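You operate a simulated robot arm through the tools that you are given. There is no shell and no other tool. Be economical: measure what you need, move in short steps, check, and stop when the job is done.

The job below is to be done with a simulated robot arm. You get a single attempt, and the scene is never put back.

Task
Measure the yellow lot element and grade it LOW, GOOD or HIGH.
Fine: clip it in the meter nest; GOOD is 9.5 to 10.5 F. Clip off again.

It is judged by the outcome, as a careful person would: the job done as asked, and still so three seconds after it is handed in. It fails if anything else is knocked over, pushed out of place, dropped, spilled or broken.

Robot
A 7-joint arm with a two-finger parallel gripper, fixed in place. Base frame: the origin is at the foot of the arm, x ahead of it, y to its left, z up; the work surface is at about z = 4. Readings come in mm, degrees, newtons and seconds.
With the tool pointing down near the work surface it reaches from about 220 to 580 mm from the base axis. Its first joint turns from -66.0 to 66.0 degrees. Payload 2.5 kg.
The tool frame sits at the grasp point between the pads (the TCP): z along the fingers, y along the line on which they close. The tips reach 23 mm beyond it. Largest opening 94 mm; finger width 38, thickness 10; the body of the gripper, 54 by 96 mm, starts 39 mm behind the TCP.
Orientation is told as [roll, pitch, yaw] about the base's x, y, z axes, in that order, counted from this pose: with the fingers straight down and closing along the base's y, the tool's x points along the base's -x, its y along +y and its z along -z.

Tools
- The arm moves only by the tool send_rows. Its argument "steps" is a list of rows, each an object (a shift or turn left out is 0, a gripper value left out holds the last) with "slide": the shift along the base's x, y, z in m, a list of three; "delta_rot": the turn, a rotation vector about the base's x, y, z in degrees, a list of three; "hand": the gripper command, from -1 (fully open) to 1 (shut), values between in proportion. In form: [{"slide": [x, y, z], "delta_rot": [wx, wy, wz], "hand": hand}, ...]. A call has 1 to 8 rows; each row is the pose to reach, as a shift and turn from the pose commanded when the call began. Rows are played at 5 a second. More than 50 mm and 8.6 degrees between two rows, or a gripper value outside its range, and nothing of the call is played. Where a pose cannot be reached the arm comes as near as it can. A force on the tool above 60 N (or 10 N above the force at the start of the call, whichever is more), or a blocked arm, ends the call early, and 0.2 s more pass. The fingers move at their own pace (about 108 mm/s each) and stop on an object; they squeeze with about 32 N. The grip force told is the motor's: it shows also when the fingers shut on nothing. Time passes only in rows, and 0.2 s behind the last, so rows that repeat a pose let the fingers close. The reply holds the time, the measured pose of the TCP, the force on the tool along the base axes, the opening and the grip force, in the units named above and with some noise, and new pictures: "views" is both (left out), scene, wrist or none.
- Cameras (640 x 400 px; columns grow to the right, rows downward): "scene" is fixed at [108.1, -398.3, 556.2]; the picture's right is [0.90, -0.43, 0.00], its down [-0.20, -0.41, -0.89] and it looks along [0.39, 0.80, -0.45] (base axes); focal length 302 px, centre (320, 200). "wrist" rides on the gripper at [86, 16, -75] in the tool frame; the picture's right is [-0.18, 0.98, 0.00], its down [-0.58, -0.11, -0.81] and it looks along [-0.79, -0.15, 0.59] (tool axes); focal length 243 px, centre (320, 200). There is no depth. A picture from a camera that has moved, and an enlarged one, comes with that camera's place and axes in the base frame and with its lens.
- close_up(camera, box): a new picture of the part [left, top, right, bottom] of that camera's present view, enlarged. It takes no simulated time.
- sign_off(): hands the job in; it is judged then, once.

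Work in short steps. Places have to be worked out from the pictures, the camera data and where the tool is seen: move nearer, look again, correct. Check each grasp and each placing, and mend what went wrong. You have 120 turns and 200 pictures in all, those below and enlarged ones among them. Open the gripper and draw the arm clear of the work before you hand the job in, unless the task says otherwise; then end with one line.

The tools are called after "Request:" as name(argument=value, ...) on one line, values as JSON. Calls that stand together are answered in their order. send_rows: Moves the arm, as the interface text tells. Its arguments: {"type":"object","properties":{"steps":{"type":"array","items":{"type":"object","properties":{"slide":{"type":"array","items":{"type":"number"}},"delta_rot":{"type":"array","items":{"type":"number"}},"hand":{"type":"number"}}}},"views":{"type":"string","enum":["both","scene","wrist","none"]}},"required":["steps"]} The other tools are called the same way: close_up (camera, box) takes an enlarged picture of a part of a camera's view; sign_off () hands the job in.

At the start:

```text
time_s: 0.0
ee_pos: [349.9, 9.9, 433.9]
ee_rot: [0.0, -0.1, -0.1]
contact_force: [0.4, 0.4, -0.1]
width: 94.0
grip_force: 0.0
```

scene: 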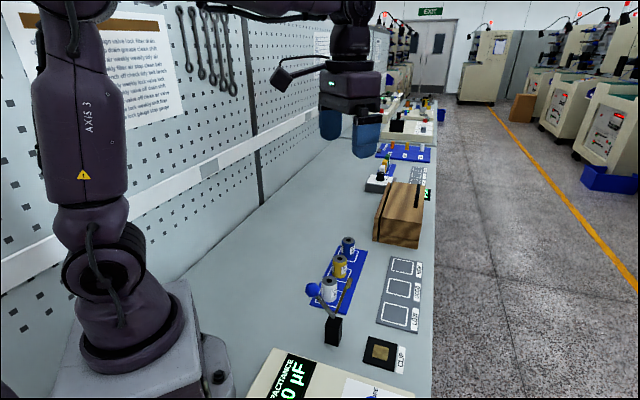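
wrist: 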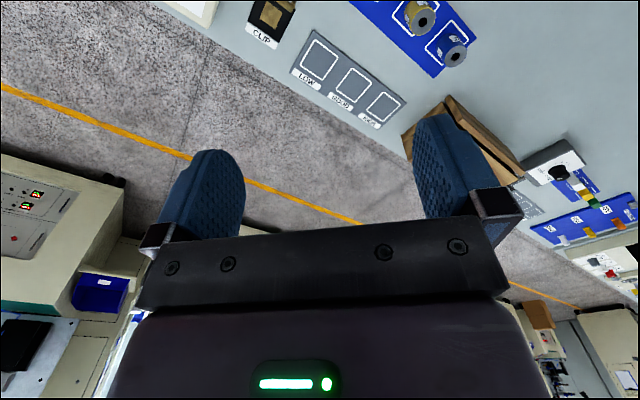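

I'll enlarge the work area in both cameras first, to identify the parts, the meter nest and the trays.

Request:
close_up(camera="scene", box=[240, 220, 440, 400])

Request:
close_up(camera="scene", box=[340, 80, 460, 220])

Request:
close_up(camera="wrist", box=[220, 0, 480, 160])

```text
2.22 times, centred on (340, 310) of scene
camera zoom: at [108.1, -398.3, 556.2], right [0.9, -0.43, 0.0], down [-0.2, -0.41, -0.89], along [0.39, 0.8, -0.45], focal length 671 px, centre (276, -44)
```

zoom: 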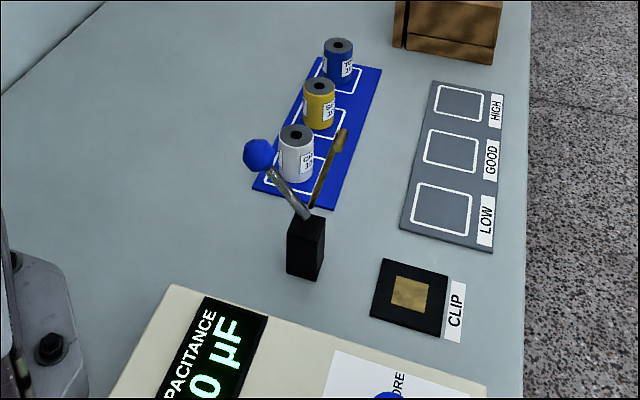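

```text
2.86 times, centred on (400, 150) of scene
camera zoom: at [108.1, -398.3, 556.2], right [0.9, -0.43, 0.0], down [-0.2, -0.41, -0.89], along [0.39, 0.8, -0.45], focal length 862 px, centre (91, 343)
```

zoom: 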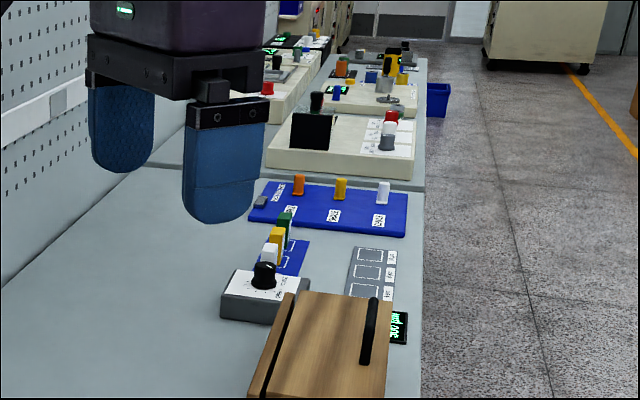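

```text
2.46 times, centred on (350, 80) of wrist
camera zoom: at [263.3, 25.8, 508.6], right [0.18, 0.98, 0.0], down [0.58, -0.11, 0.81], along [0.79, -0.15, -0.59], focal length 597 px, centre (246, 495)
```

zoom: 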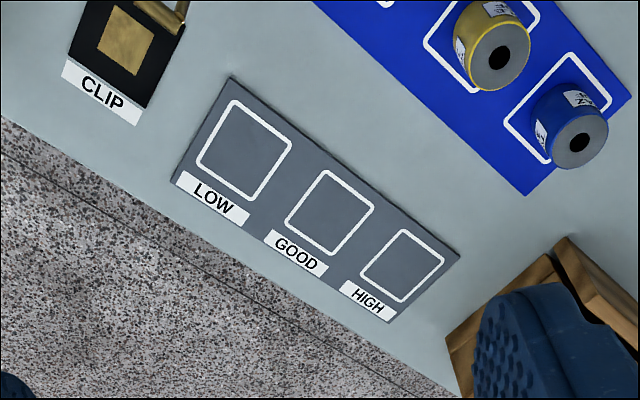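

The nest area looks to be near x≈325, y≈-15, with the capacitance meter at about x≈220, y≈-100. I'll pull the arm back so the wrist camera sees them.

Request:
send_rows(steps=[{"slide": [-0.03, -0.003, -0.02]}, {"slide": [-0.06, -0.006, -0.04]}, {"slide": [-0.09, -0.01, -0.06]}, {"slide": [-0.1, -0.01, -0.08]}, {"slide": [-0.1, -0.01, -0.08]}])

```text
time_s: 1.2
ee_pos: [251.2, -0.3, 354.7]
ee_rot: [0.0, 0.0, 0.0]
contact_force: [-0.2, 0.0, -0.8]
width: 94.2
grip_force: 0.0
camera wrist: at [162.8, 15.6, 428.0], right [0.18, 0.98, 0.0], down [0.58, -0.11, 0.81], along [0.79, -0.15, -0.59], focal length 243 px, centre (320, 200)
```

scene: 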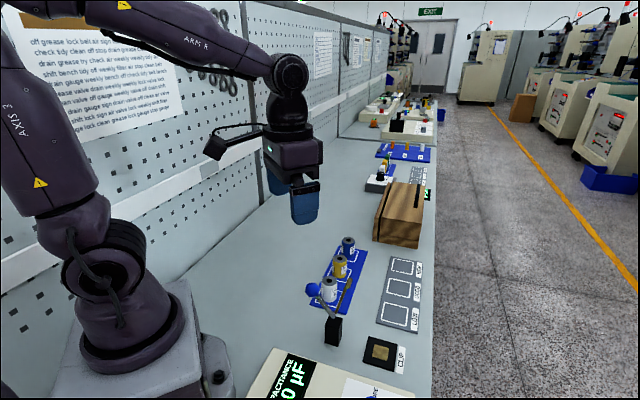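
wrist: 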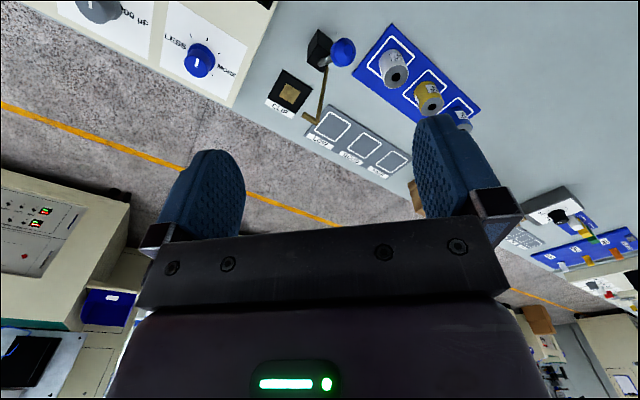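

Request:
close_up(camera="wrist", box=[40, 0, 280, 110])

Request:
close_up(camera="wrist", box=[250, 10, 490, 180])

```text
2.67 times, centred on (160, 55) of wrist
camera zoom: at [162.8, 15.6, 428.0], right [0.18, 0.98, 0.0], down [0.58, -0.11, 0.81], along [0.79, -0.15, -0.59], focal length 647 px, centre (747, 587)
```

zoom: 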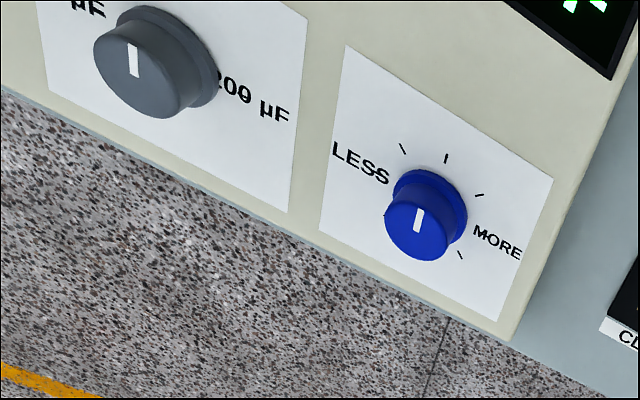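

```text
2.35 times, centred on (370, 95) of wrist
camera zoom: at [162.8, 15.6, 428.0], right [0.18, 0.98, 0.0], down [0.58, -0.11, 0.81], along [0.79, -0.15, -0.59], focal length 571 px, centre (202, 447)
```

zoom: 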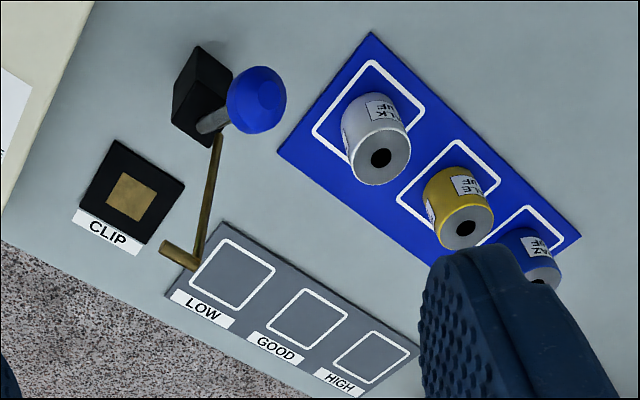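

The nest is the black pad with the gold contact, and the clip is the pivoting post with the copper arm and blue-ball lever. Next I need the display and knobs, so I'll yaw the tool to turn the wrist camera toward the meter.

Request:
send_rows(steps=[{"slide": [0, 0.01, 0], "delta_rot": [0, 0, -8]}, {"slide": [0, 0.02, 0], "delta_rot": [0, 0, -16]}, {"slide": [0, 0.03, 0], "delta_rot": [0, 0, -24]}, {"slide": [0, 0.04, 0], "delta_rot": [0, 0, -32]}, {"slide": [0, 0.05, 0], "delta_rot": [0, 0, -40]}, {"slide": [0, 0.06, 0], "delta_rot": [0, 0, -48]}, {"slide": [0, 0.07, 0], "delta_rot": [0, 0, -56]}, {"slide": [0, 0.08, 0], "delta_rot": [0, 0, -60]}], views="wrist")

```text
time_s: 3.0
ee_pos: [251.0, 78.9, 354.4]
ee_rot: [0.0, 0.0, -60.2]
contact_force: [-0.2, 0.4, 0.1]
width: 94.0
grip_force: 0.1
camera wrist: at [221.0, 162.5, 429.5], right [0.94, 0.33, 0.0], down [0.2, -0.56, 0.81], along [0.27, -0.76, -0.59], focal length 243 px, centre (320, 200)
```

wrist: 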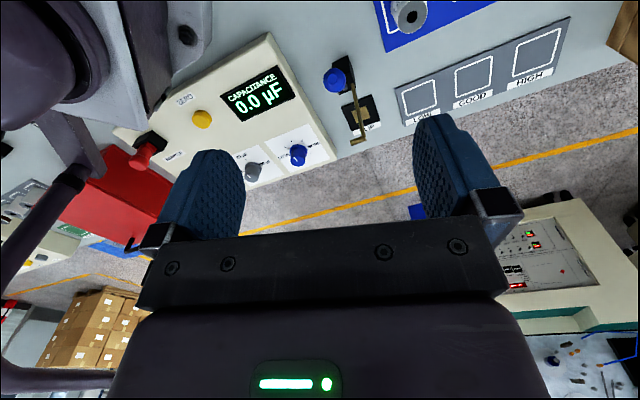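

Request:
close_up(camera="wrist", box=[110, 50, 350, 200])

Request:
close_up(camera="wrist", box=[300, 0, 500, 150])

```text
2.67 times, centred on (230, 125) of wrist
camera zoom: at [221.0, 162.5, 429.5], right [0.94, 0.33, 0.0], down [0.2, -0.56, 0.81], along [0.27, -0.76, -0.59], focal length 647 px, centre (560, 400)
```

zoom: 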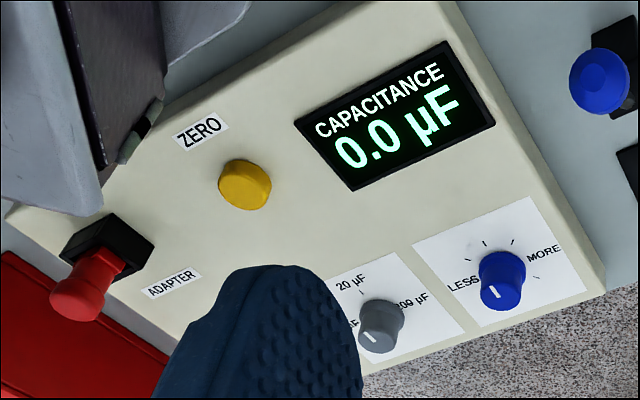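

```text
2.67 times, centred on (400, 75) of wrist
camera zoom: at [221.0, 162.5, 429.5], right [0.94, 0.33, 0.0], down [0.2, -0.56, 0.81], along [0.27, -0.76, -0.59], focal length 647 px, centre (107, 533)
```

zoom: 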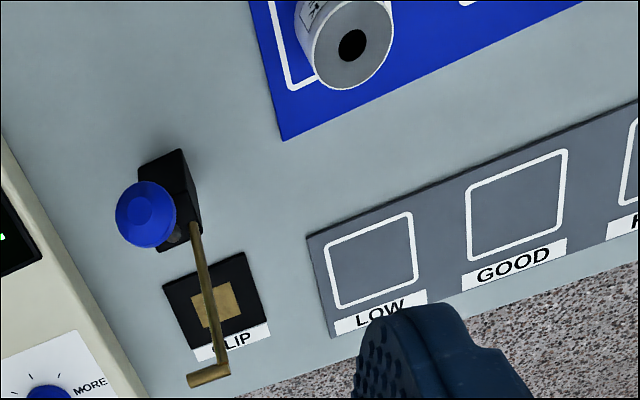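

I need the range knob's position, so I'll go closer to the meter panel.

Request:
send_rows(steps=[{"slide": [0, -0.04, 0]}, {"slide": [0, -0.08, 0]}, {"slide": [0.01, -0.12, 0]}, {"slide": [0.01, -0.12, 0]}], views="wrist")

```text
time_s: 4.0
ee_pos: [260.9, -40.9, 353.3]
ee_rot: [0.0, -0.1, -59.9]
contact_force: [1.1, -0.9, 0.5]
width: 94.2
grip_force: 0.0
camera wrist: at [230.4, 42.3, 427.9], right [0.94, 0.33, 0.0], down [0.2, -0.56, 0.81], along [0.27, -0.76, -0.59], focal length 243 px, centre (320, 200)
```

wrist: 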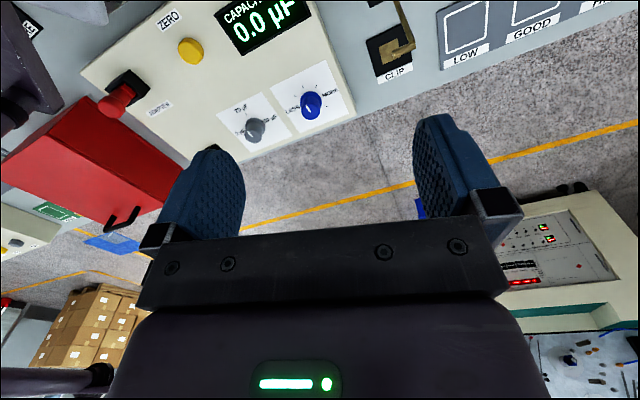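

Request:
close_up(camera="wrist", box=[200, 50, 360, 150])

Request:
close_up(camera="wrist", box=[80, 0, 240, 130])

Request:
close_up(camera="wrist", box=[340, 0, 460, 90])

```text
4.00 times, centred on (280, 100) of wrist
camera zoom: at [230.4, 42.3, 427.9], right [0.94, 0.33, 0.0], down [0.2, -0.56, 0.81], along [0.27, -0.76, -0.59], focal length 970 px, centre (480, 600)
```

zoom: 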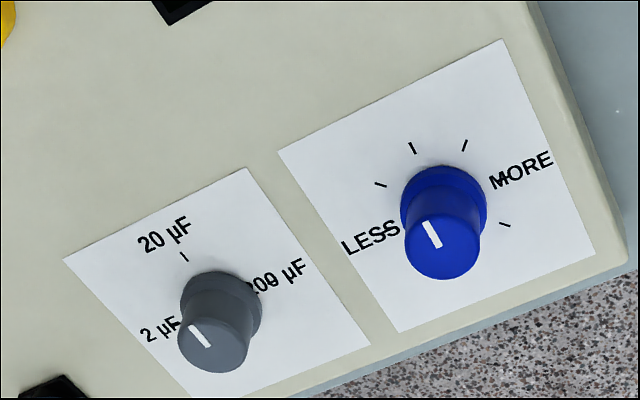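

```text
3.08 times, centred on (160, 65) of wrist
camera zoom: at [230.4, 42.3, 427.9], right [0.94, 0.33, 0.0], down [0.2, -0.56, 0.81], along [0.27, -0.76, -0.59], focal length 746 px, centre (812, 615)
```

zoom: 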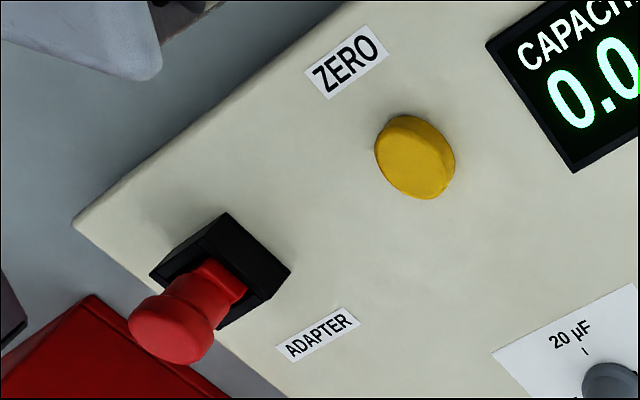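

```text
4.44 times, centred on (400, 45) of wrist
camera zoom: at [230.4, 42.3, 427.9], right [0.94, 0.33, 0.0], down [0.2, -0.56, 0.81], along [0.27, -0.76, -0.59], focal length 1078 px, centre (-36, 889)
```

zoom: 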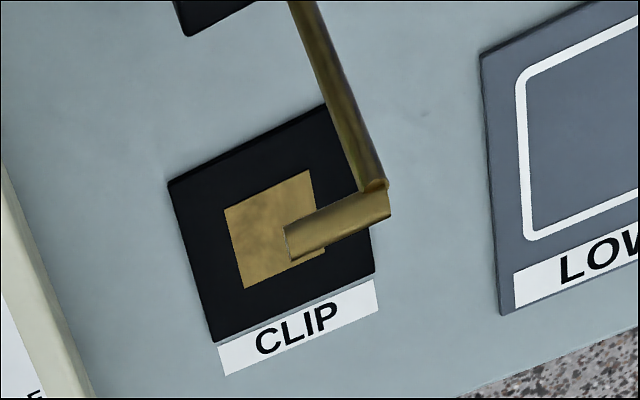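

The display reads 0.0 µF, the range pointer is on 20 µF, and zero is fine. I put the yellow element at about (443,166), top z≈41, the nest at (393,-85) and the clip pivot at (332,-8,62) with its arm raised. I'm swinging to yaw 40, toward the yellow element.

Request:
send_rows(steps=[{"slide": [0, 0.02, 0], "delta_rot": [0, 0, 8]}, {"slide": [0.02, 0.04, 0], "delta_rot": [0, 0, 16]}, {"slide": [0.04, 0.06, 0], "delta_rot": [0, 0, 24]}, {"slide": [0.06, 0.08, 0], "delta_rot": [0, 0, 32]}, {"slide": [0.08, 0.1, 0], "delta_rot": [0, 0, 40]}, {"slide": [0.1, 0.12, 0], "delta_rot": [0, 0, 48]}, {"slide": [0.12, 0.14, 0], "delta_rot": [0, 0, 56]}, {"slide": [0.13, 0.15, 0], "delta_rot": [0, 0, 64]}], views="none")

Request:
send_rows(steps=[{"slide": [0, 0, -0.02], "delta_rot": [0, 0, 8]}, {"slide": [0, 0.0, -0.05], "delta_rot": [0, 0, 16]}, {"slide": [0, 0.0, -0.08], "delta_rot": [0, 0, 24]}, {"slide": [0, 0, -0.11], "delta_rot": [0, 0, 32]}, {"slide": [0, 0, -0.13], "delta_rot": [0, 0, 36]}, {"slide": [0, 0, -0.13], "delta_rot": [0, 0, 36]}])

```text
time_s: 5.8
ee_pos: [389.7, 111.6, 355.2]
ee_rot: [0.1, 0.0, 4.2]
contact_force: [0.1, -0.8, -1.2]
width: 94.0
grip_force: 0.0
```

```text
time_s: 7.2
ee_pos: [390.8, 110.6, 223.9]
ee_rot: [-0.1, -0.1, 40.1]
contact_force: [-0.7, -0.3, -0.8]
width: 94.1
grip_force: 0.0
camera wrist: at [313.0, 67.3, 298.2], right [-0.49, 0.87, 0.0], down [0.51, 0.29, 0.81], along [0.7, 0.4, -0.59], focal length 243 px, centre (320, 200)
```

scene: 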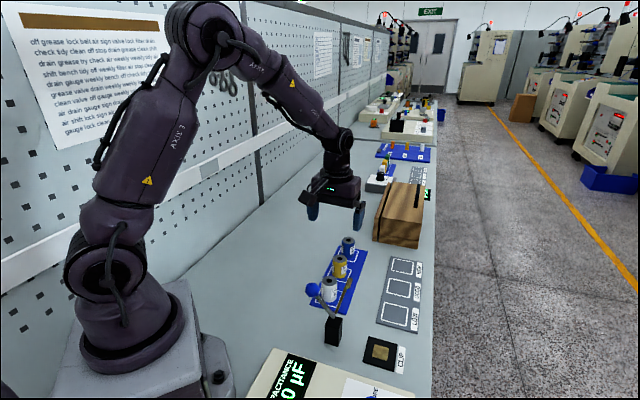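
wrist: 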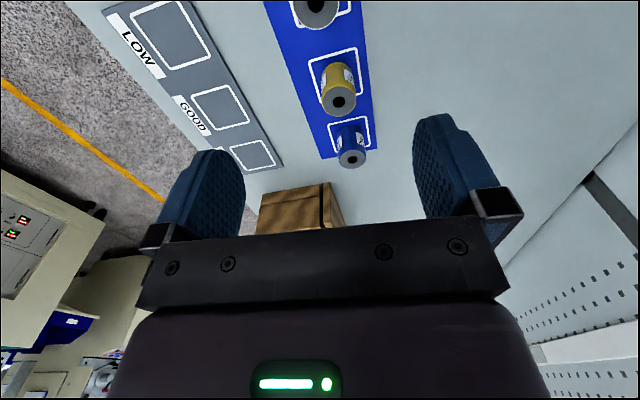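

Yellow measures near (440,166). I'll zoom in for its size and refine before descending.

Request:
close_up(camera="wrist", box=[280, 30, 400, 180])

Request:
close_up(camera="scene", box=[290, 220, 390, 320])

```text
2.67 times, centred on (340, 105) of wrist
camera zoom: at [313.0, 67.3, 298.2], right [-0.49, 0.87, 0.0], down [0.51, 0.29, 0.81], along [0.7, 0.4, -0.59], focal length 647 px, centre (267, 453)
```

zoom: 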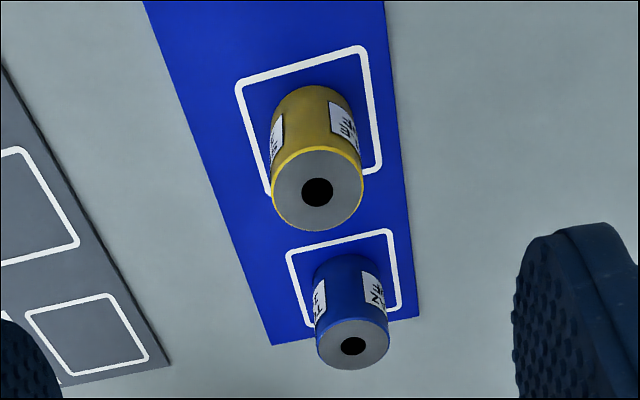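

```text
4.00 times, centred on (340, 270) of scene
camera zoom: at [108.1, -398.3, 556.2], right [0.9, -0.43, 0.0], down [-0.2, -0.41, -0.89], along [0.39, 0.8, -0.45], focal length 1207 px, centre (240, -80)
```

zoom: 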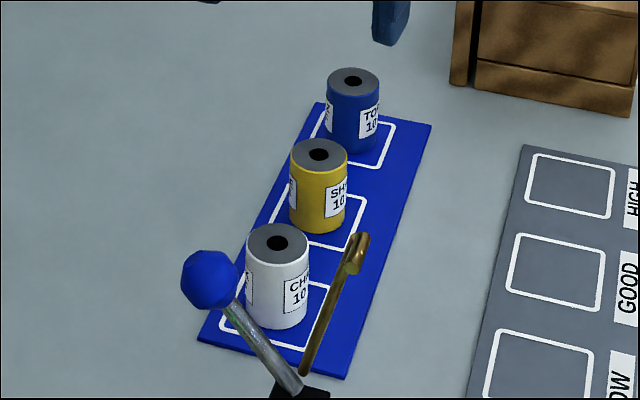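

Element is about 40 mm in diameter and 45 mm tall. I'm moving above it.

Request:
send_rows(steps=[{"slide": [0.025, 0.027, -0.02]}, {"slide": [0.047, 0.053, -0.05]}, {"slide": [0.047, 0.053, -0.09]}, {"slide": [0.047, 0.053, -0.11]}, {"slide": [0.047, 0.053, -0.11]}])

```text
time_s: 8.4
ee_pos: [437.5, 162.2, 115.2]
ee_rot: [0.1, 0.0, 40.1]
contact_force: [0.0, -0.3, 0.1]
width: 93.9
grip_force: 0.0
camera wrist: at [359.6, 118.4, 190.0], right [-0.49, 0.87, 0.0], down [0.51, 0.29, 0.81], along [0.7, 0.4, -0.59], focal length 243 px, centre (320, 200)
```

scene: 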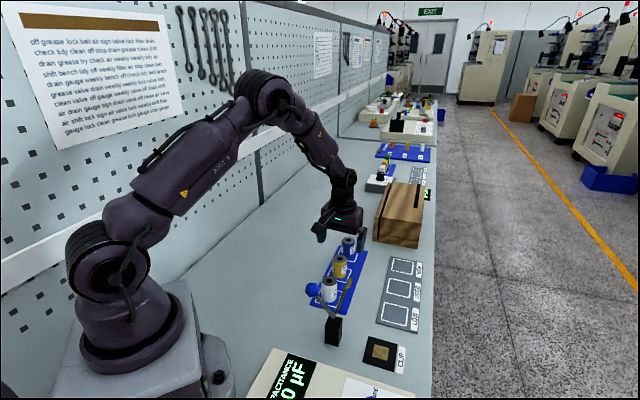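
wrist: 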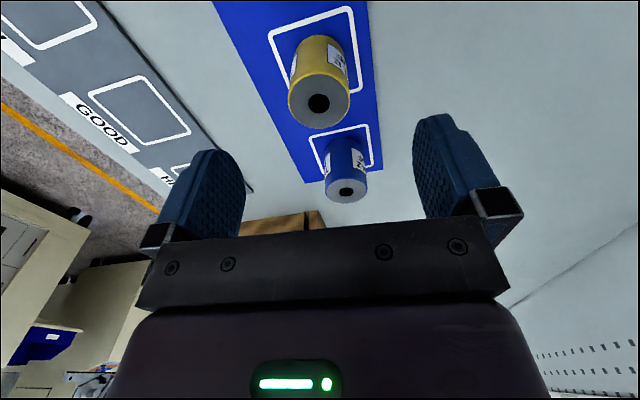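

The element top projects at (318,103) and the tool axis at z=50 predicts (320,102), so it's aligned. I'll descend to z≈33 and close.

Request:
send_rows(steps=[{"slide": [0, 0, -0.03]}, {"slide": [0, 0, -0.055]}, {"slide": [0, 0, -0.075]}, {"slide": [0, 0, -0.081]}, {"slide": [0, 0, -0.081]}], views="wrist")

```text
time_s: 9.6
ee_pos: [438.0, 163.3, 32.6]
ee_rot: [0.1, 0.0, 40.0]
contact_force: [0.1, -0.2, -0.3]
width: 93.9
grip_force: 0.1
camera wrist: at [359.2, 119.7, 107.0], right [-0.49, 0.87, 0.0], down [0.51, 0.29, 0.81], along [0.7, 0.4, -0.59], focal length 243 px, centre (320, 200)
```

wrist: 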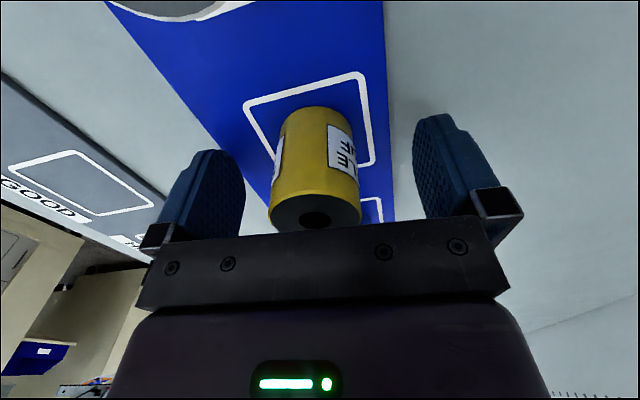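

Centred between the fingers; closing.

Request:
send_rows(steps=[{"hand": 1}, {"hand": 1}, {"hand": 1}, {"hand": 1}], views="wrist")

Request:
send_rows(steps=[{"slide": [0, 0, 0.03]}, {"slide": [0, 0, 0.07]}, {"slide": [0, 0, 0.11]}, {"slide": [0, 0, 0.15]}, {"slide": [0, 0, 0.19]}, {"slide": [0, 0, 0.19]}])

```text
time_s: 10.6
ee_pos: [436.7, 162.1, 33.8]
ee_rot: [0.0, 0.0, 40.0]
contact_force: [0.3, -0.1, 0.2]
width: 36.7
grip_force: 31.9
camera wrist: at [359.2, 119.6, 107.3], right [-0.49, 0.87, 0.0], down [0.52, 0.29, 0.81], along [0.7, 0.4, -0.59], focal length 243 px, centre (320, 200)
```

wrist: 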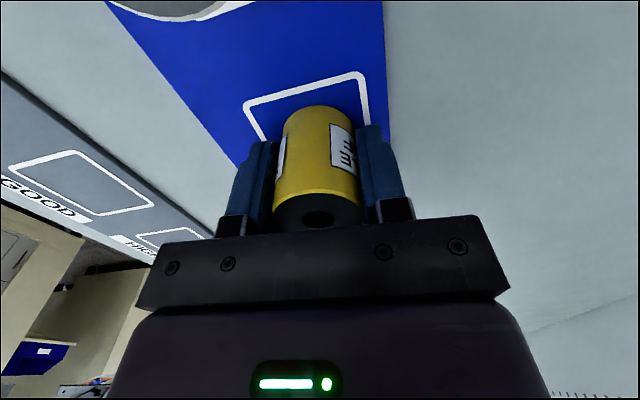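

```text
time_s: 12.0
ee_pos: [436.7, 163.1, 222.5]
ee_rot: [0.0, 0.1, 40.0]
contact_force: [-0.4, -0.5, -0.4]
width: 36.7
grip_force: 31.8
camera wrist: at [359.8, 120.2, 297.3], right [-0.49, 0.87, 0.0], down [0.52, 0.29, 0.81], along [0.7, 0.4, -0.59], focal length 243 px, centre (320, 200)
```

scene: 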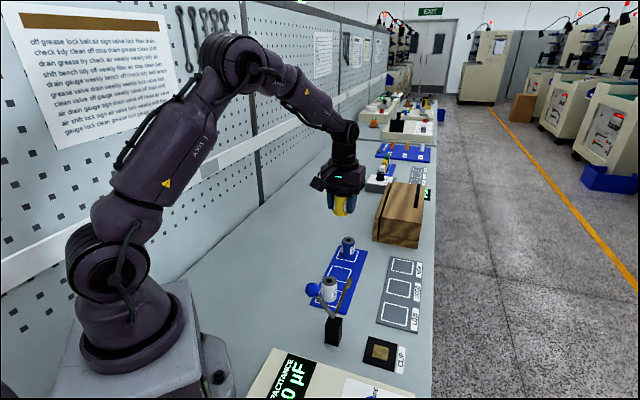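
wrist: 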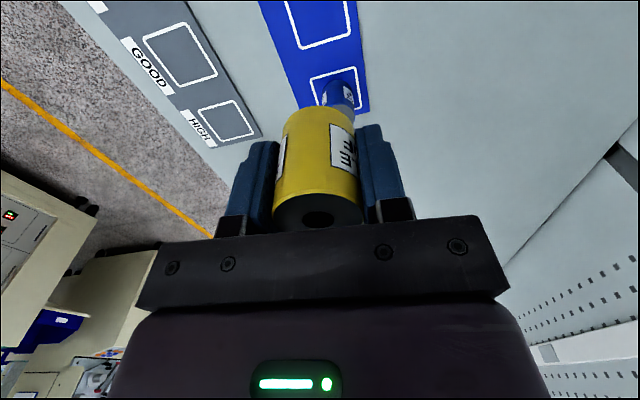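

The yellow element is held (width 36.7). I'm carrying it high to above the nest.

Request:
send_rows(steps=[{"slide": [-0.002, -0.04, 0]}, {"slide": [-0.007, -0.085, 0]}, {"slide": [-0.014, -0.13, 0]}, {"slide": [-0.022, -0.175, 0]}, {"slide": [-0.032, -0.215, 0]}, {"slide": [-0.044, -0.248, 0]}, {"slide": [-0.044, -0.248, 0]}])

```text
time_s: 13.6
ee_pos: [394.5, -87.1, 223.1]
ee_rot: [0.0, -0.1, 40.2]
contact_force: [0.2, 1.0, -0.9]
width: 36.9
grip_force: 31.4
camera wrist: at [316.2, -130.5, 298.0], right [-0.49, 0.87, 0.0], down [0.52, 0.29, 0.81], along [0.7, 0.4, -0.59], focal length 243 px, centre (320, 200)
```

scene: 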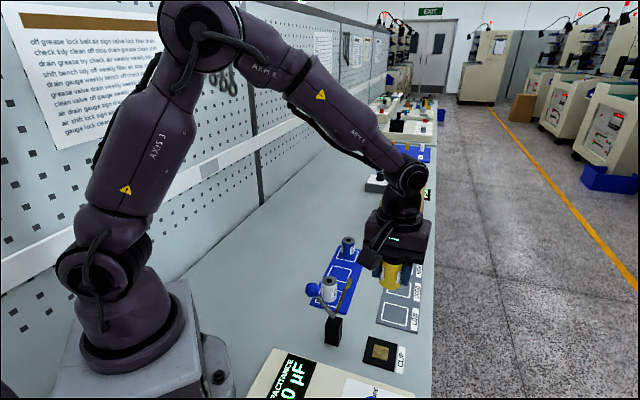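
wrist: 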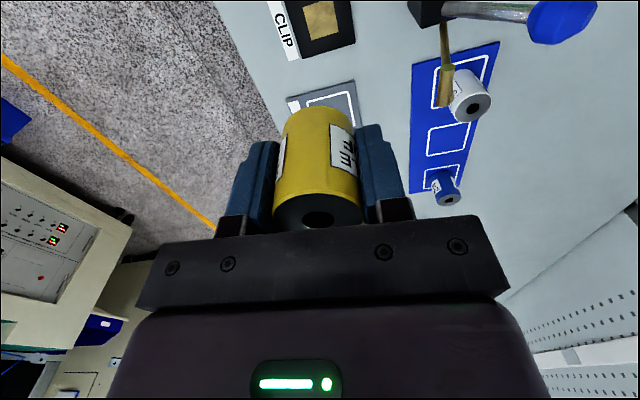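

Request:
close_up(camera="wrist", box=[260, 0, 380, 100])

Request:
close_up(camera="wrist", box=[380, 0, 620, 220])

```text
4.00 times, centred on (320, 50) of wrist
camera zoom: at [316.2, -130.5, 298.0], right [-0.49, 0.87, 0.0], down [0.52, 0.29, 0.81], along [0.7, 0.4, -0.59], focal length 970 px, centre (320, 800)
```

zoom: 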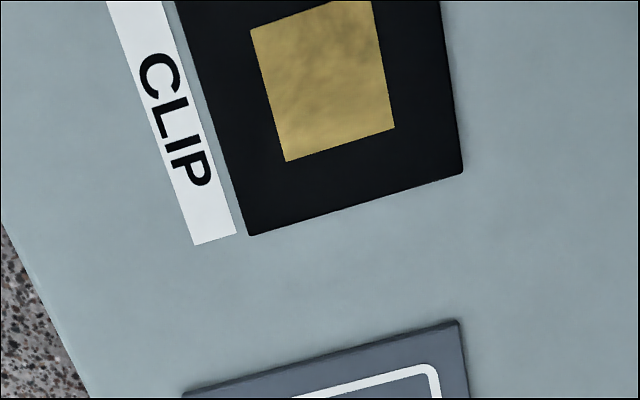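

```text
1.82 times, centred on (500, 110) of wrist
camera zoom: at [316.2, -130.5, 298.0], right [-0.49, 0.87, 0.0], down [0.52, 0.29, 0.81], along [0.7, 0.4, -0.59], focal length 441 px, centre (-7, 364)
```

zoom: 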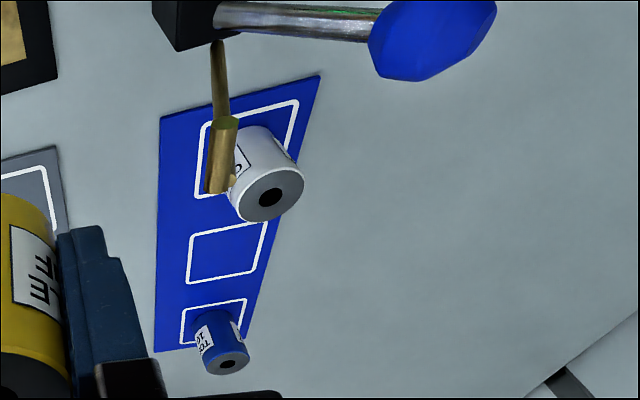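

The gold contact lies at about (393,-85.5), nearly under the tool. The body clears the raised hammer by about 25 mm. Descending to just above the pad.

Request:
send_rows(steps=[{"slide": [-0.001, 0.001, -0.04]}, {"slide": [-0.001, 0.001, -0.08]}, {"slide": [-0.001, 0.001, -0.12]}, {"slide": [-0.001, 0.001, -0.15]}, {"slide": [-0.001, 0.001, -0.172]}, {"slide": [-0.001, 0.001, -0.172]}])

```text
time_s: 15.0
ee_pos: [393.2, -85.0, 50.6]
ee_rot: [0.0, 0.0, 40.0]
contact_force: [-0.3, 0.3, -0.9]
width: 36.6
grip_force: 32.3
camera wrist: at [315.5, -127.1, 125.1], right [-0.49, 0.87, 0.0], down [0.51, 0.29, 0.81], along [0.7, 0.4, -0.59], focal length 243 px, centre (320, 200)
```

scene: 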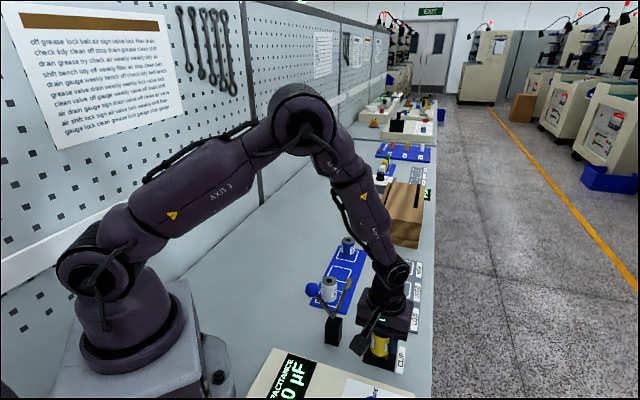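
wrist: 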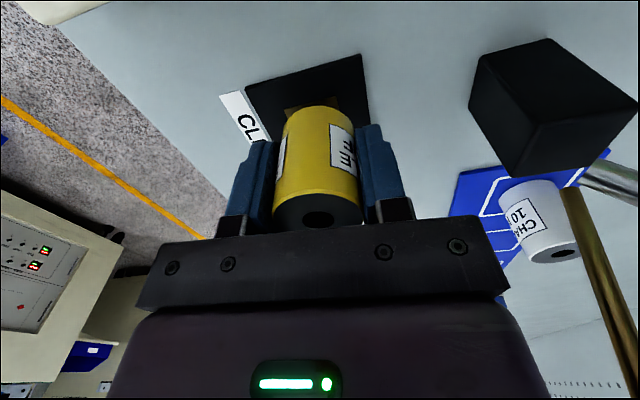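

Well placed over the contact. Lowering in small steps until contact shows.

Request:
send_rows(steps=[{"slide": [0, 0, -0.006]}, {"slide": [0, 0, -0.01]}, {"slide": [0, 0, -0.011]}], views="none")

Request:
send_rows(steps=[{"slide": [0, 0, -0.002]}, {"slide": [0, 0, -0.003]}, {"slide": [0, 0, -0.003]}], views="wrist")

```text
time_s: 15.8
ee_pos: [393.7, -85.1, 39.9]
ee_rot: [0.1, -0.1, 40.0]
contact_force: [1.3, 0.3, -0.6]
width: 36.7
grip_force: 31.7
```

```text
time_s: 16.6
ee_pos: [391.9, -85.0, 36.0]
ee_rot: [0.0, -0.1, 40.0]
contact_force: [-0.3, 0.5, 0.0]
width: 37.0
grip_force: 32.3
camera wrist: at [315.2, -127.7, 110.8], right [-0.49, 0.87, 0.0], down [0.52, 0.29, 0.81], along [0.7, 0.4, -0.59], focal length 243 px, centre (320, 200)
```

wrist: 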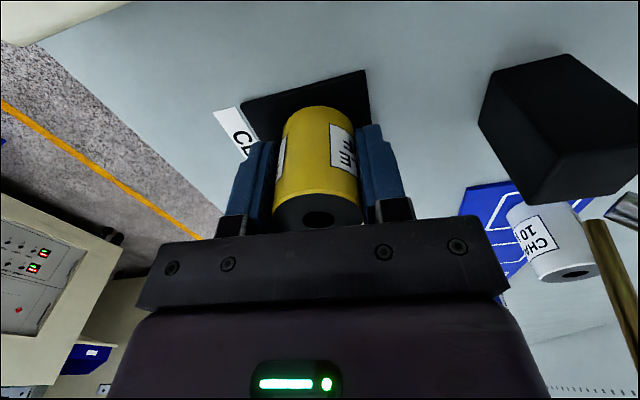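

No contact yet; lower a bit further.

Request:
send_rows(steps=[{"slide": [0, 0, -0.001]}, {"slide": [0, 0, -0.002]}, {"slide": [0, 0, -0.002]}], views="none")

Request:
close_up(camera="scene", box=[340, 310, 420, 390])

```text
time_s: 17.4
ee_pos: [392.9, -83.0, 34.3]
ee_rot: [0.0, 0.1, 40.2]
contact_force: [-0.3, -0.5, -0.9]
width: 36.9
grip_force: 31.9
```

```text
5.00 times, centred on (380, 350) of scene
camera zoom: at [108.1, -398.3, 556.2], right [0.9, -0.43, 0.0], down [-0.2, -0.41, -0.89], along [0.39, 0.8, -0.45], focal length 1509 px, centre (20, -550)
```

zoom: 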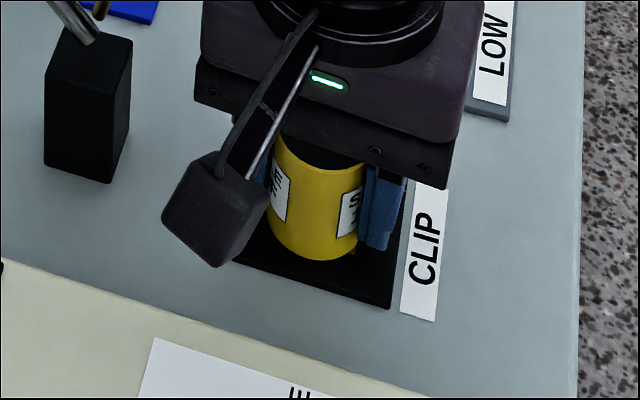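

Request:
send_rows(steps=[{"slide": [0, 0, -0.001]}, {"slide": [0, 0, -0.002]}, {"slide": [0, 0, -0.002]}], views="none")

```text
time_s: 18.2
ee_pos: [393.0, -84.4, 33.7]
ee_rot: [0.0, 0.0, 40.1]
contact_force: [-0.6, 0.6, 7.1]
width: 36.8
grip_force: 32.0
```

Contact (7 N upward): the element rests on the pad. Releasing, then lifting straight up.

Request:
send_rows(steps=[{"slide": [0, 0, 0.001], "hand": 0}, {"slide": [0, 0, 0.001], "hand": -0.5}, {"slide": [0, 0, 0.001], "hand": -0.5}, {"slide": [0, 0, 0.001], "hand": -0.5}], views="wrist")

Request:
send_rows(steps=[{"slide": [0, 0, 0.03]}, {"slide": [0, 0, 0.07]}, {"slide": [0, 0, 0.11]}, {"slide": [0, 0, 0.15]}, {"slide": [0, 0, 0.19]}, {"slide": [0, 0, 0.19]}])

```text
time_s: 19.2
ee_pos: [393.1, -82.4, 34.0]
ee_rot: [0.0, 0.0, 39.9]
contact_force: [-0.7, -0.5, 0.1]
width: 70.5
grip_force: 0.1
camera wrist: at [315.2, -127.2, 108.3], right [-0.49, 0.87, 0.0], down [0.52, 0.29, 0.81], along [0.7, 0.4, -0.59], focal length 243 px, centre (320, 200)
```

wrist: 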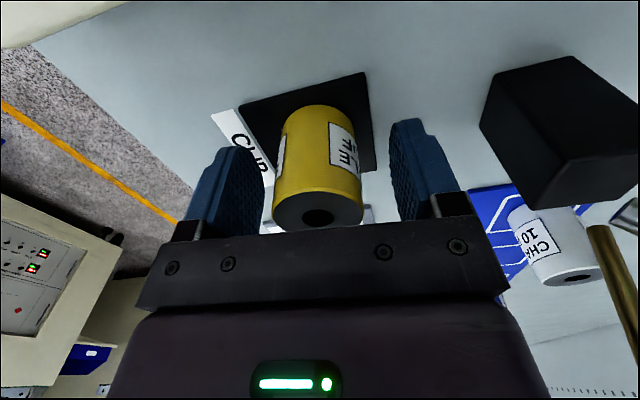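

```text
time_s: 20.6
ee_pos: [391.2, -84.7, 224.3]
ee_rot: [-0.1, 0.0, 40.0]
contact_force: [-0.1, 0.1, -0.1]
width: 70.7
grip_force: 0.0
camera wrist: at [313.5, -129.0, 298.1], right [-0.49, 0.87, 0.0], down [0.52, 0.29, 0.81], along [0.7, 0.4, -0.59], focal length 243 px, centre (320, 200)
```

scene: 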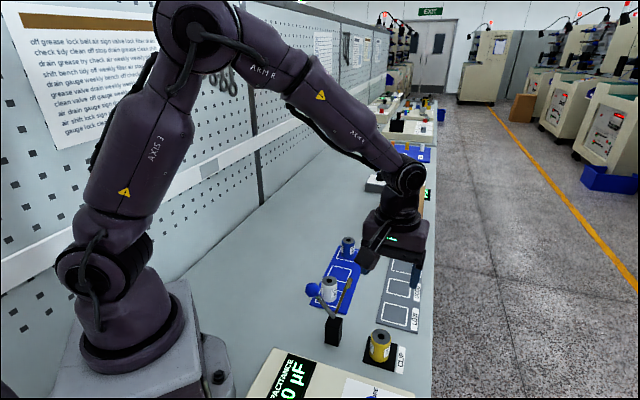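
wrist: 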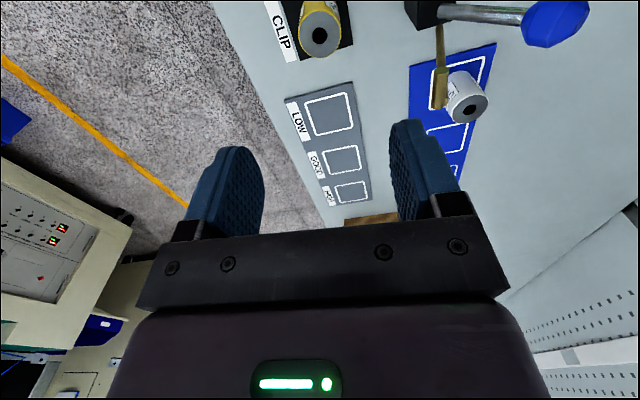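

The element stands on the contact. The ball handle is at about (292,15,128), and pushing it toward the nest brings the arm down. I'll close the fingers and go behind the ball at a safe height.

Request:
send_rows(steps=[{"slide": [-0.02, 0.022, 0.0], "hand": 1}, {"slide": [-0.045, 0.05, 0.0]}, {"slide": [-0.07, 0.078, 0]}, {"slide": [-0.095, 0.106, 0]}, {"slide": [-0.12, 0.13, 0]}, {"slide": [-0.12, 0.13, 0]}])

```text
time_s: 22.0
ee_pos: [271.3, 44.3, 223.7]
ee_rot: [0.0, 0.0, 40.0]
contact_force: [0.2, 0.7, 0.1]
width: 0.3
grip_force: 32.1
camera wrist: at [192.9, 2.8, 298.3], right [-0.49, 0.87, 0.0], down [0.52, 0.29, 0.81], along [0.7, 0.4, -0.59], focal length 243 px, centre (320, 200)
```

scene: 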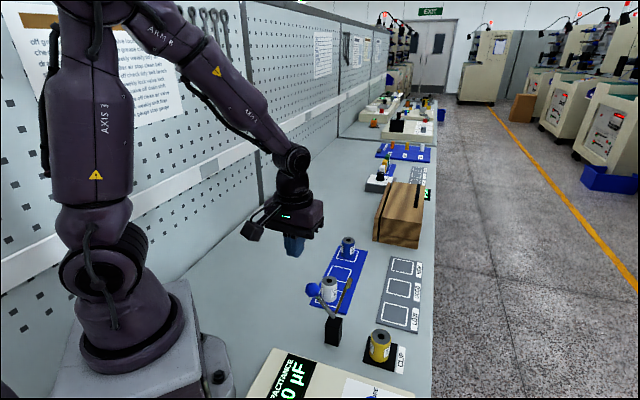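
wrist: 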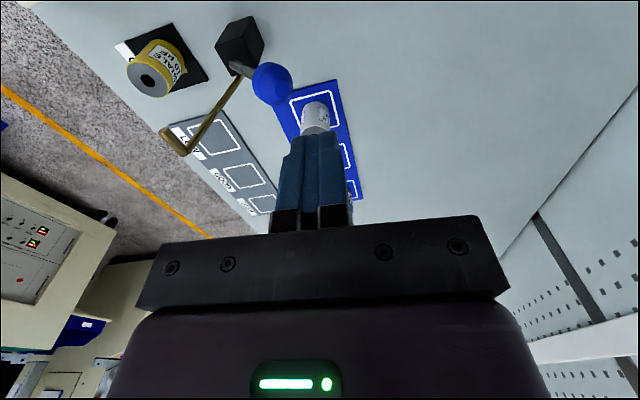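

The ball is about 34 mm ahead of the fingers along the push line, laterally centred. Lowering behind it to TCP z≈138.

Request:
send_rows(steps=[{"slide": [0, 0, -0.03]}, {"slide": [0, 0, -0.06]}, {"slide": [0, 0, -0.085]}, {"slide": [0, 0, -0.085]}])

Request:
close_up(camera="scene", box=[260, 220, 420, 380])

```text
time_s: 23.0
ee_pos: [274.1, 44.8, 139.6]
ee_rot: [0.0, 0.0, 40.1]
contact_force: [-1.0, -0.4, 0.1]
width: 0.0
grip_force: 32.1
camera wrist: at [195.7, 2.0, 213.1], right [-0.49, 0.87, 0.0], down [0.51, 0.29, 0.81], along [0.7, 0.4, -0.59], focal length 243 px, centre (320, 200)
```

scene: 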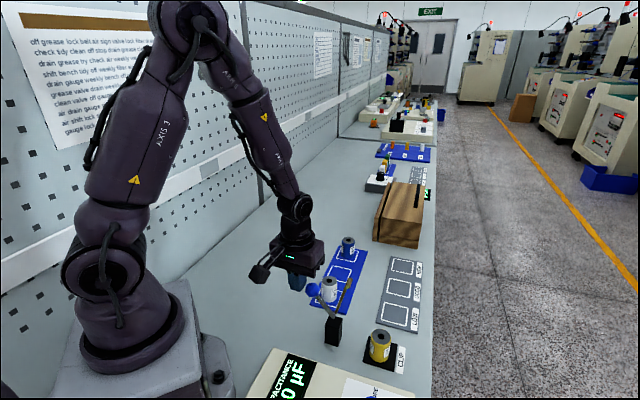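
wrist: 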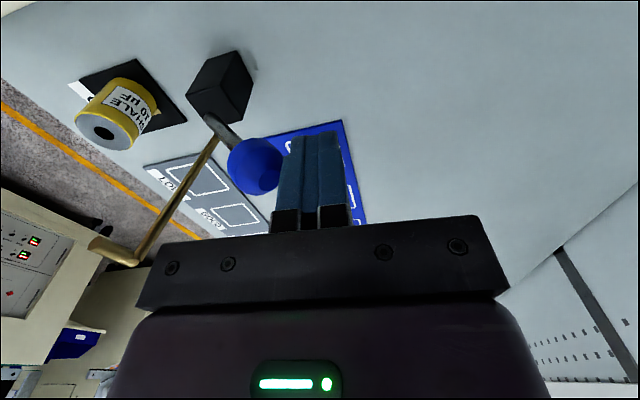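

```text
2.50 times, centred on (340, 300) of scene
camera zoom: at [108.1, -398.3, 556.2], right [0.9, -0.43, 0.0], down [-0.2, -0.41, -0.89], along [0.39, 0.8, -0.45], focal length 754 px, centre (270, -50)
```

zoom: 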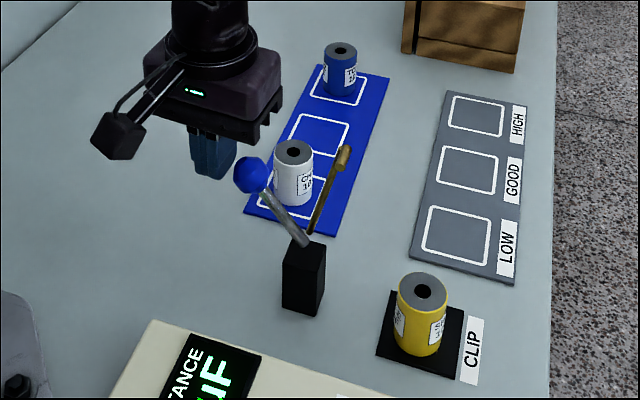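

Fingers are behind the ball. Pushing along the lever plane toward the nest, first 45 mm.

Request:
send_rows(steps=[{"slide": [0.006, -0.008, 0]}, {"slide": [0.012, -0.015, 0]}, {"slide": [0.017, -0.021, 0]}, {"slide": [0.022, -0.028, 0]}, {"slide": [0.028, -0.035, 0]}, {"slide": [0.028, -0.035, 0]}])

Request:
close_up(camera="scene", box=[260, 220, 420, 380])

```text
time_s: 23.6
ee_pos: [279.7, 37.7, 139.1]
ee_rot: [0.7, 0.3, 40.8]
contact_force: [-4.1, 4.5, 4.4]
width: 0.1
grip_force: 32.6
stopped in row 3: the force on the tool passed its limit (the readings are from after the stop); the commanded pose is now the measured one
camera wrist: at [203.4, -7.4, 214.9], right [-0.5, 0.86, 0.01], down [0.52, 0.29, 0.8], along [0.69, 0.41, -0.6], focal length 243 px, centre (320, 200)
```

scene: 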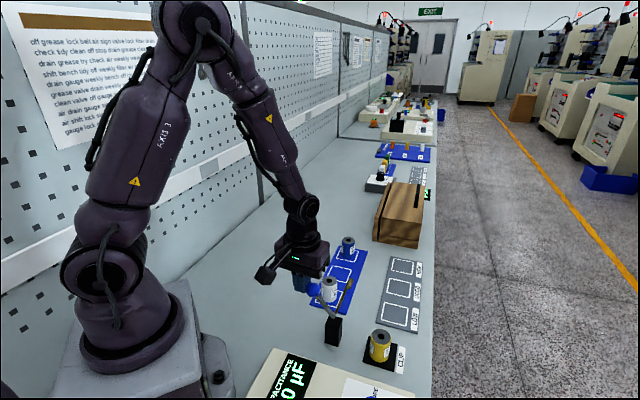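
wrist: 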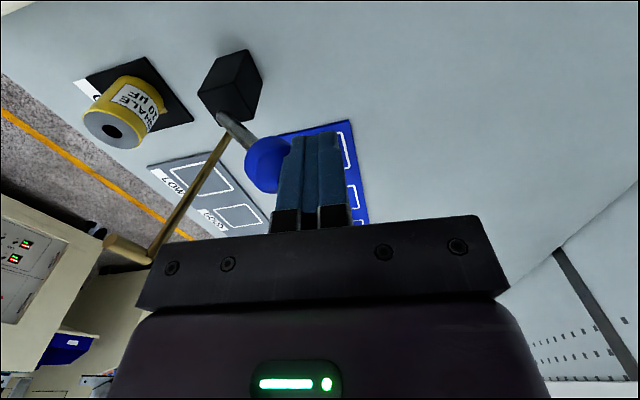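

```text
2.50 times, centred on (340, 300) of scene
camera zoom: at [108.1, -398.3, 556.2], right [0.9, -0.43, 0.0], down [-0.2, -0.41, -0.89], along [0.39, 0.8, -0.45], focal length 754 px, centre (270, -50)
```

zoom: 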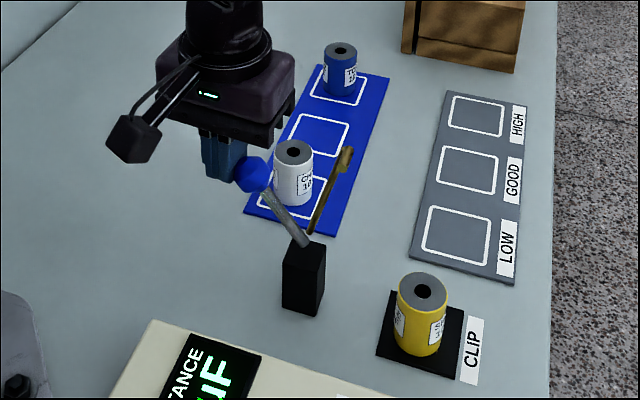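

The push tripped the force limit right at ball contact, perhaps from impact. I'll retry slowly and watch the force.

Request:
send_rows(steps=[{"slide": [0.001, -0.001, 0]}, {"slide": [0.002, -0.0025, 0]}, {"slide": [0.003, -0.004, 0]}, {"slide": [0.004, -0.005, 0]}], views="none")

Request:
close_up(camera="scene", box=[260, 220, 420, 380])

```text
time_s: 24.5
ee_pos: [281.5, 36.9, 140.5]
ee_rot: [1.0, 0.6, 41.1]
contact_force: [-3.0, 4.4, 3.6]
width: 0.0
grip_force: 32.3
stopped in row 4: the force on the tool passed its limit (the readings are from after the stop); the commanded pose is now the measured one
```

```text
2.50 times, centred on (340, 300) of scene
camera zoom: at [108.1, -398.3, 556.2], right [0.9, -0.43, 0.0], down [-0.2, -0.41, -0.89], along [0.39, 0.8, -0.45], focal length 754 px, centre (270, -50)
```

zoom: 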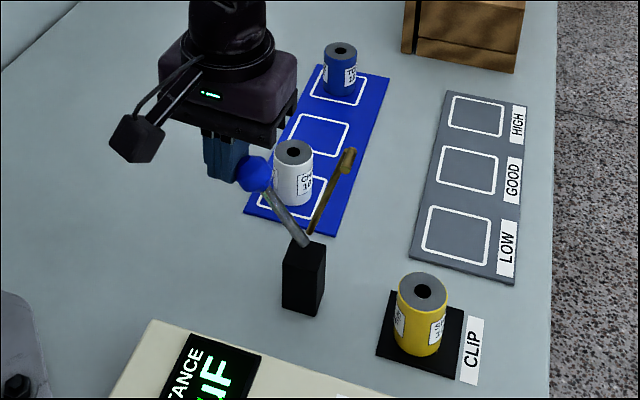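

It does move a little, but the ball also rises along its arc and rubs on the finger. I'll follow the arc (forward and up) so the push is tangential.

Request:
send_rows(steps=[{"slide": [0.003, -0.0038, 0.0026]}, {"slide": [0.0062, -0.0078, 0.0049]}, {"slide": [0.0095, -0.0119, 0.0068]}, {"slide": [0.0128, -0.0161, 0.0083]}, {"slide": [0.0162, -0.0204, 0.0095]}, {"slide": [0.0196, -0.0246, 0.0103]}, {"slide": [0.0231, -0.029, 0.0107]}], views="wrist")

Request:
close_up(camera="scene", box=[260, 220, 420, 380])

```text
time_s: 26.1
ee_pos: [305.7, 6.0, 151.0]
ee_rot: [0.9, 0.6, 41.0]
contact_force: [0.7, 1.3, 1.1]
width: 0.0
grip_force: 32.6
camera wrist: at [228.2, -38.8, 226.2], right [-0.51, 0.86, 0.01], down [0.53, 0.29, 0.8], along [0.68, 0.41, -0.6], focal length 243 px, centre (320, 200)
```

wrist: 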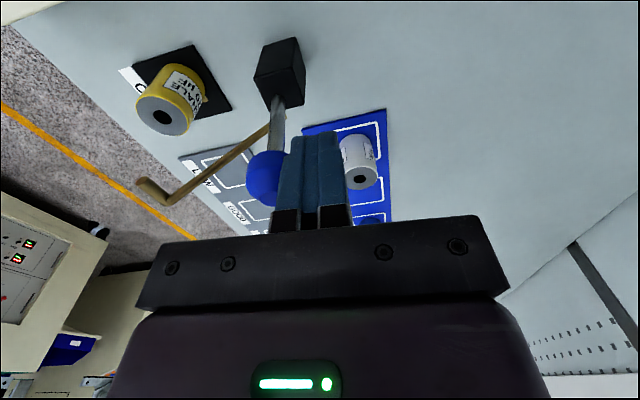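

```text
2.50 times, centred on (340, 300) of scene
camera zoom: at [108.1, -398.3, 556.2], right [0.9, -0.43, 0.0], down [-0.2, -0.41, -0.89], along [0.39, 0.8, -0.45], focal length 754 px, centre (270, -50)
```

zoom: 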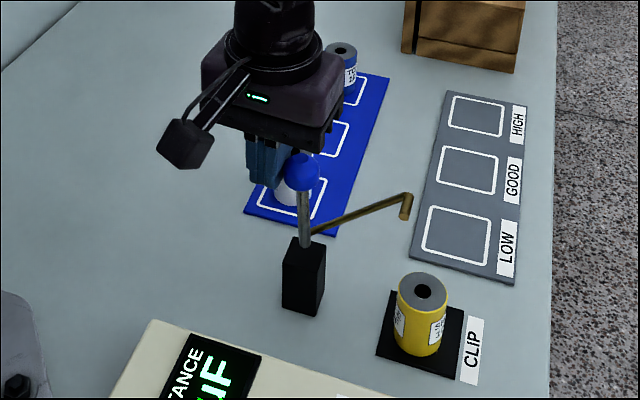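

The arc push works and the arm is coming down. Continuing.

Request:
send_rows(steps=[{"slide": [0.0035, -0.0044, 0]}, {"slide": [0.0069, -0.0087, -0.0004]}, {"slide": [0.0104, -0.013, -0.0012]}, {"slide": [0.0138, -0.0173, -0.0023]}, {"slide": [0.017, -0.0214, -0.0039]}, {"slide": [0.0203, -0.0256, -0.0058]}], views="wrist")

Request:
close_up(camera="scene", box=[260, 220, 420, 380])

```text
time_s: 27.5
ee_pos: [324.7, -18.5, 144.6]
ee_rot: [1.0, 0.6, 41.0]
contact_force: [-0.3, 0.0, 0.3]
width: 0.0
grip_force: 32.2
camera wrist: at [248.9, -63.9, 220.3], right [-0.51, 0.86, 0.01], down [0.53, 0.29, 0.8], along [0.68, 0.41, -0.6], focal length 243 px, centre (320, 200)
```

wrist: 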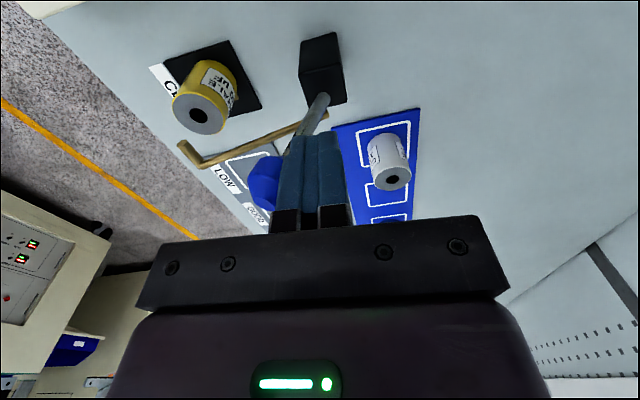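

```text
2.50 times, centred on (340, 300) of scene
camera zoom: at [108.1, -398.3, 556.2], right [0.9, -0.43, 0.0], down [-0.2, -0.41, -0.89], along [0.39, 0.8, -0.45], focal length 754 px, centre (270, -50)
```

zoom: 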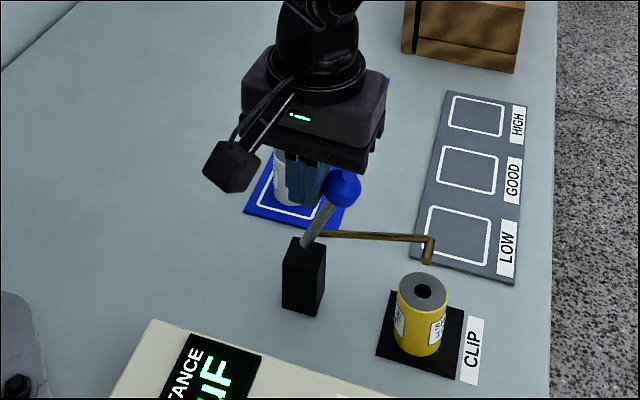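

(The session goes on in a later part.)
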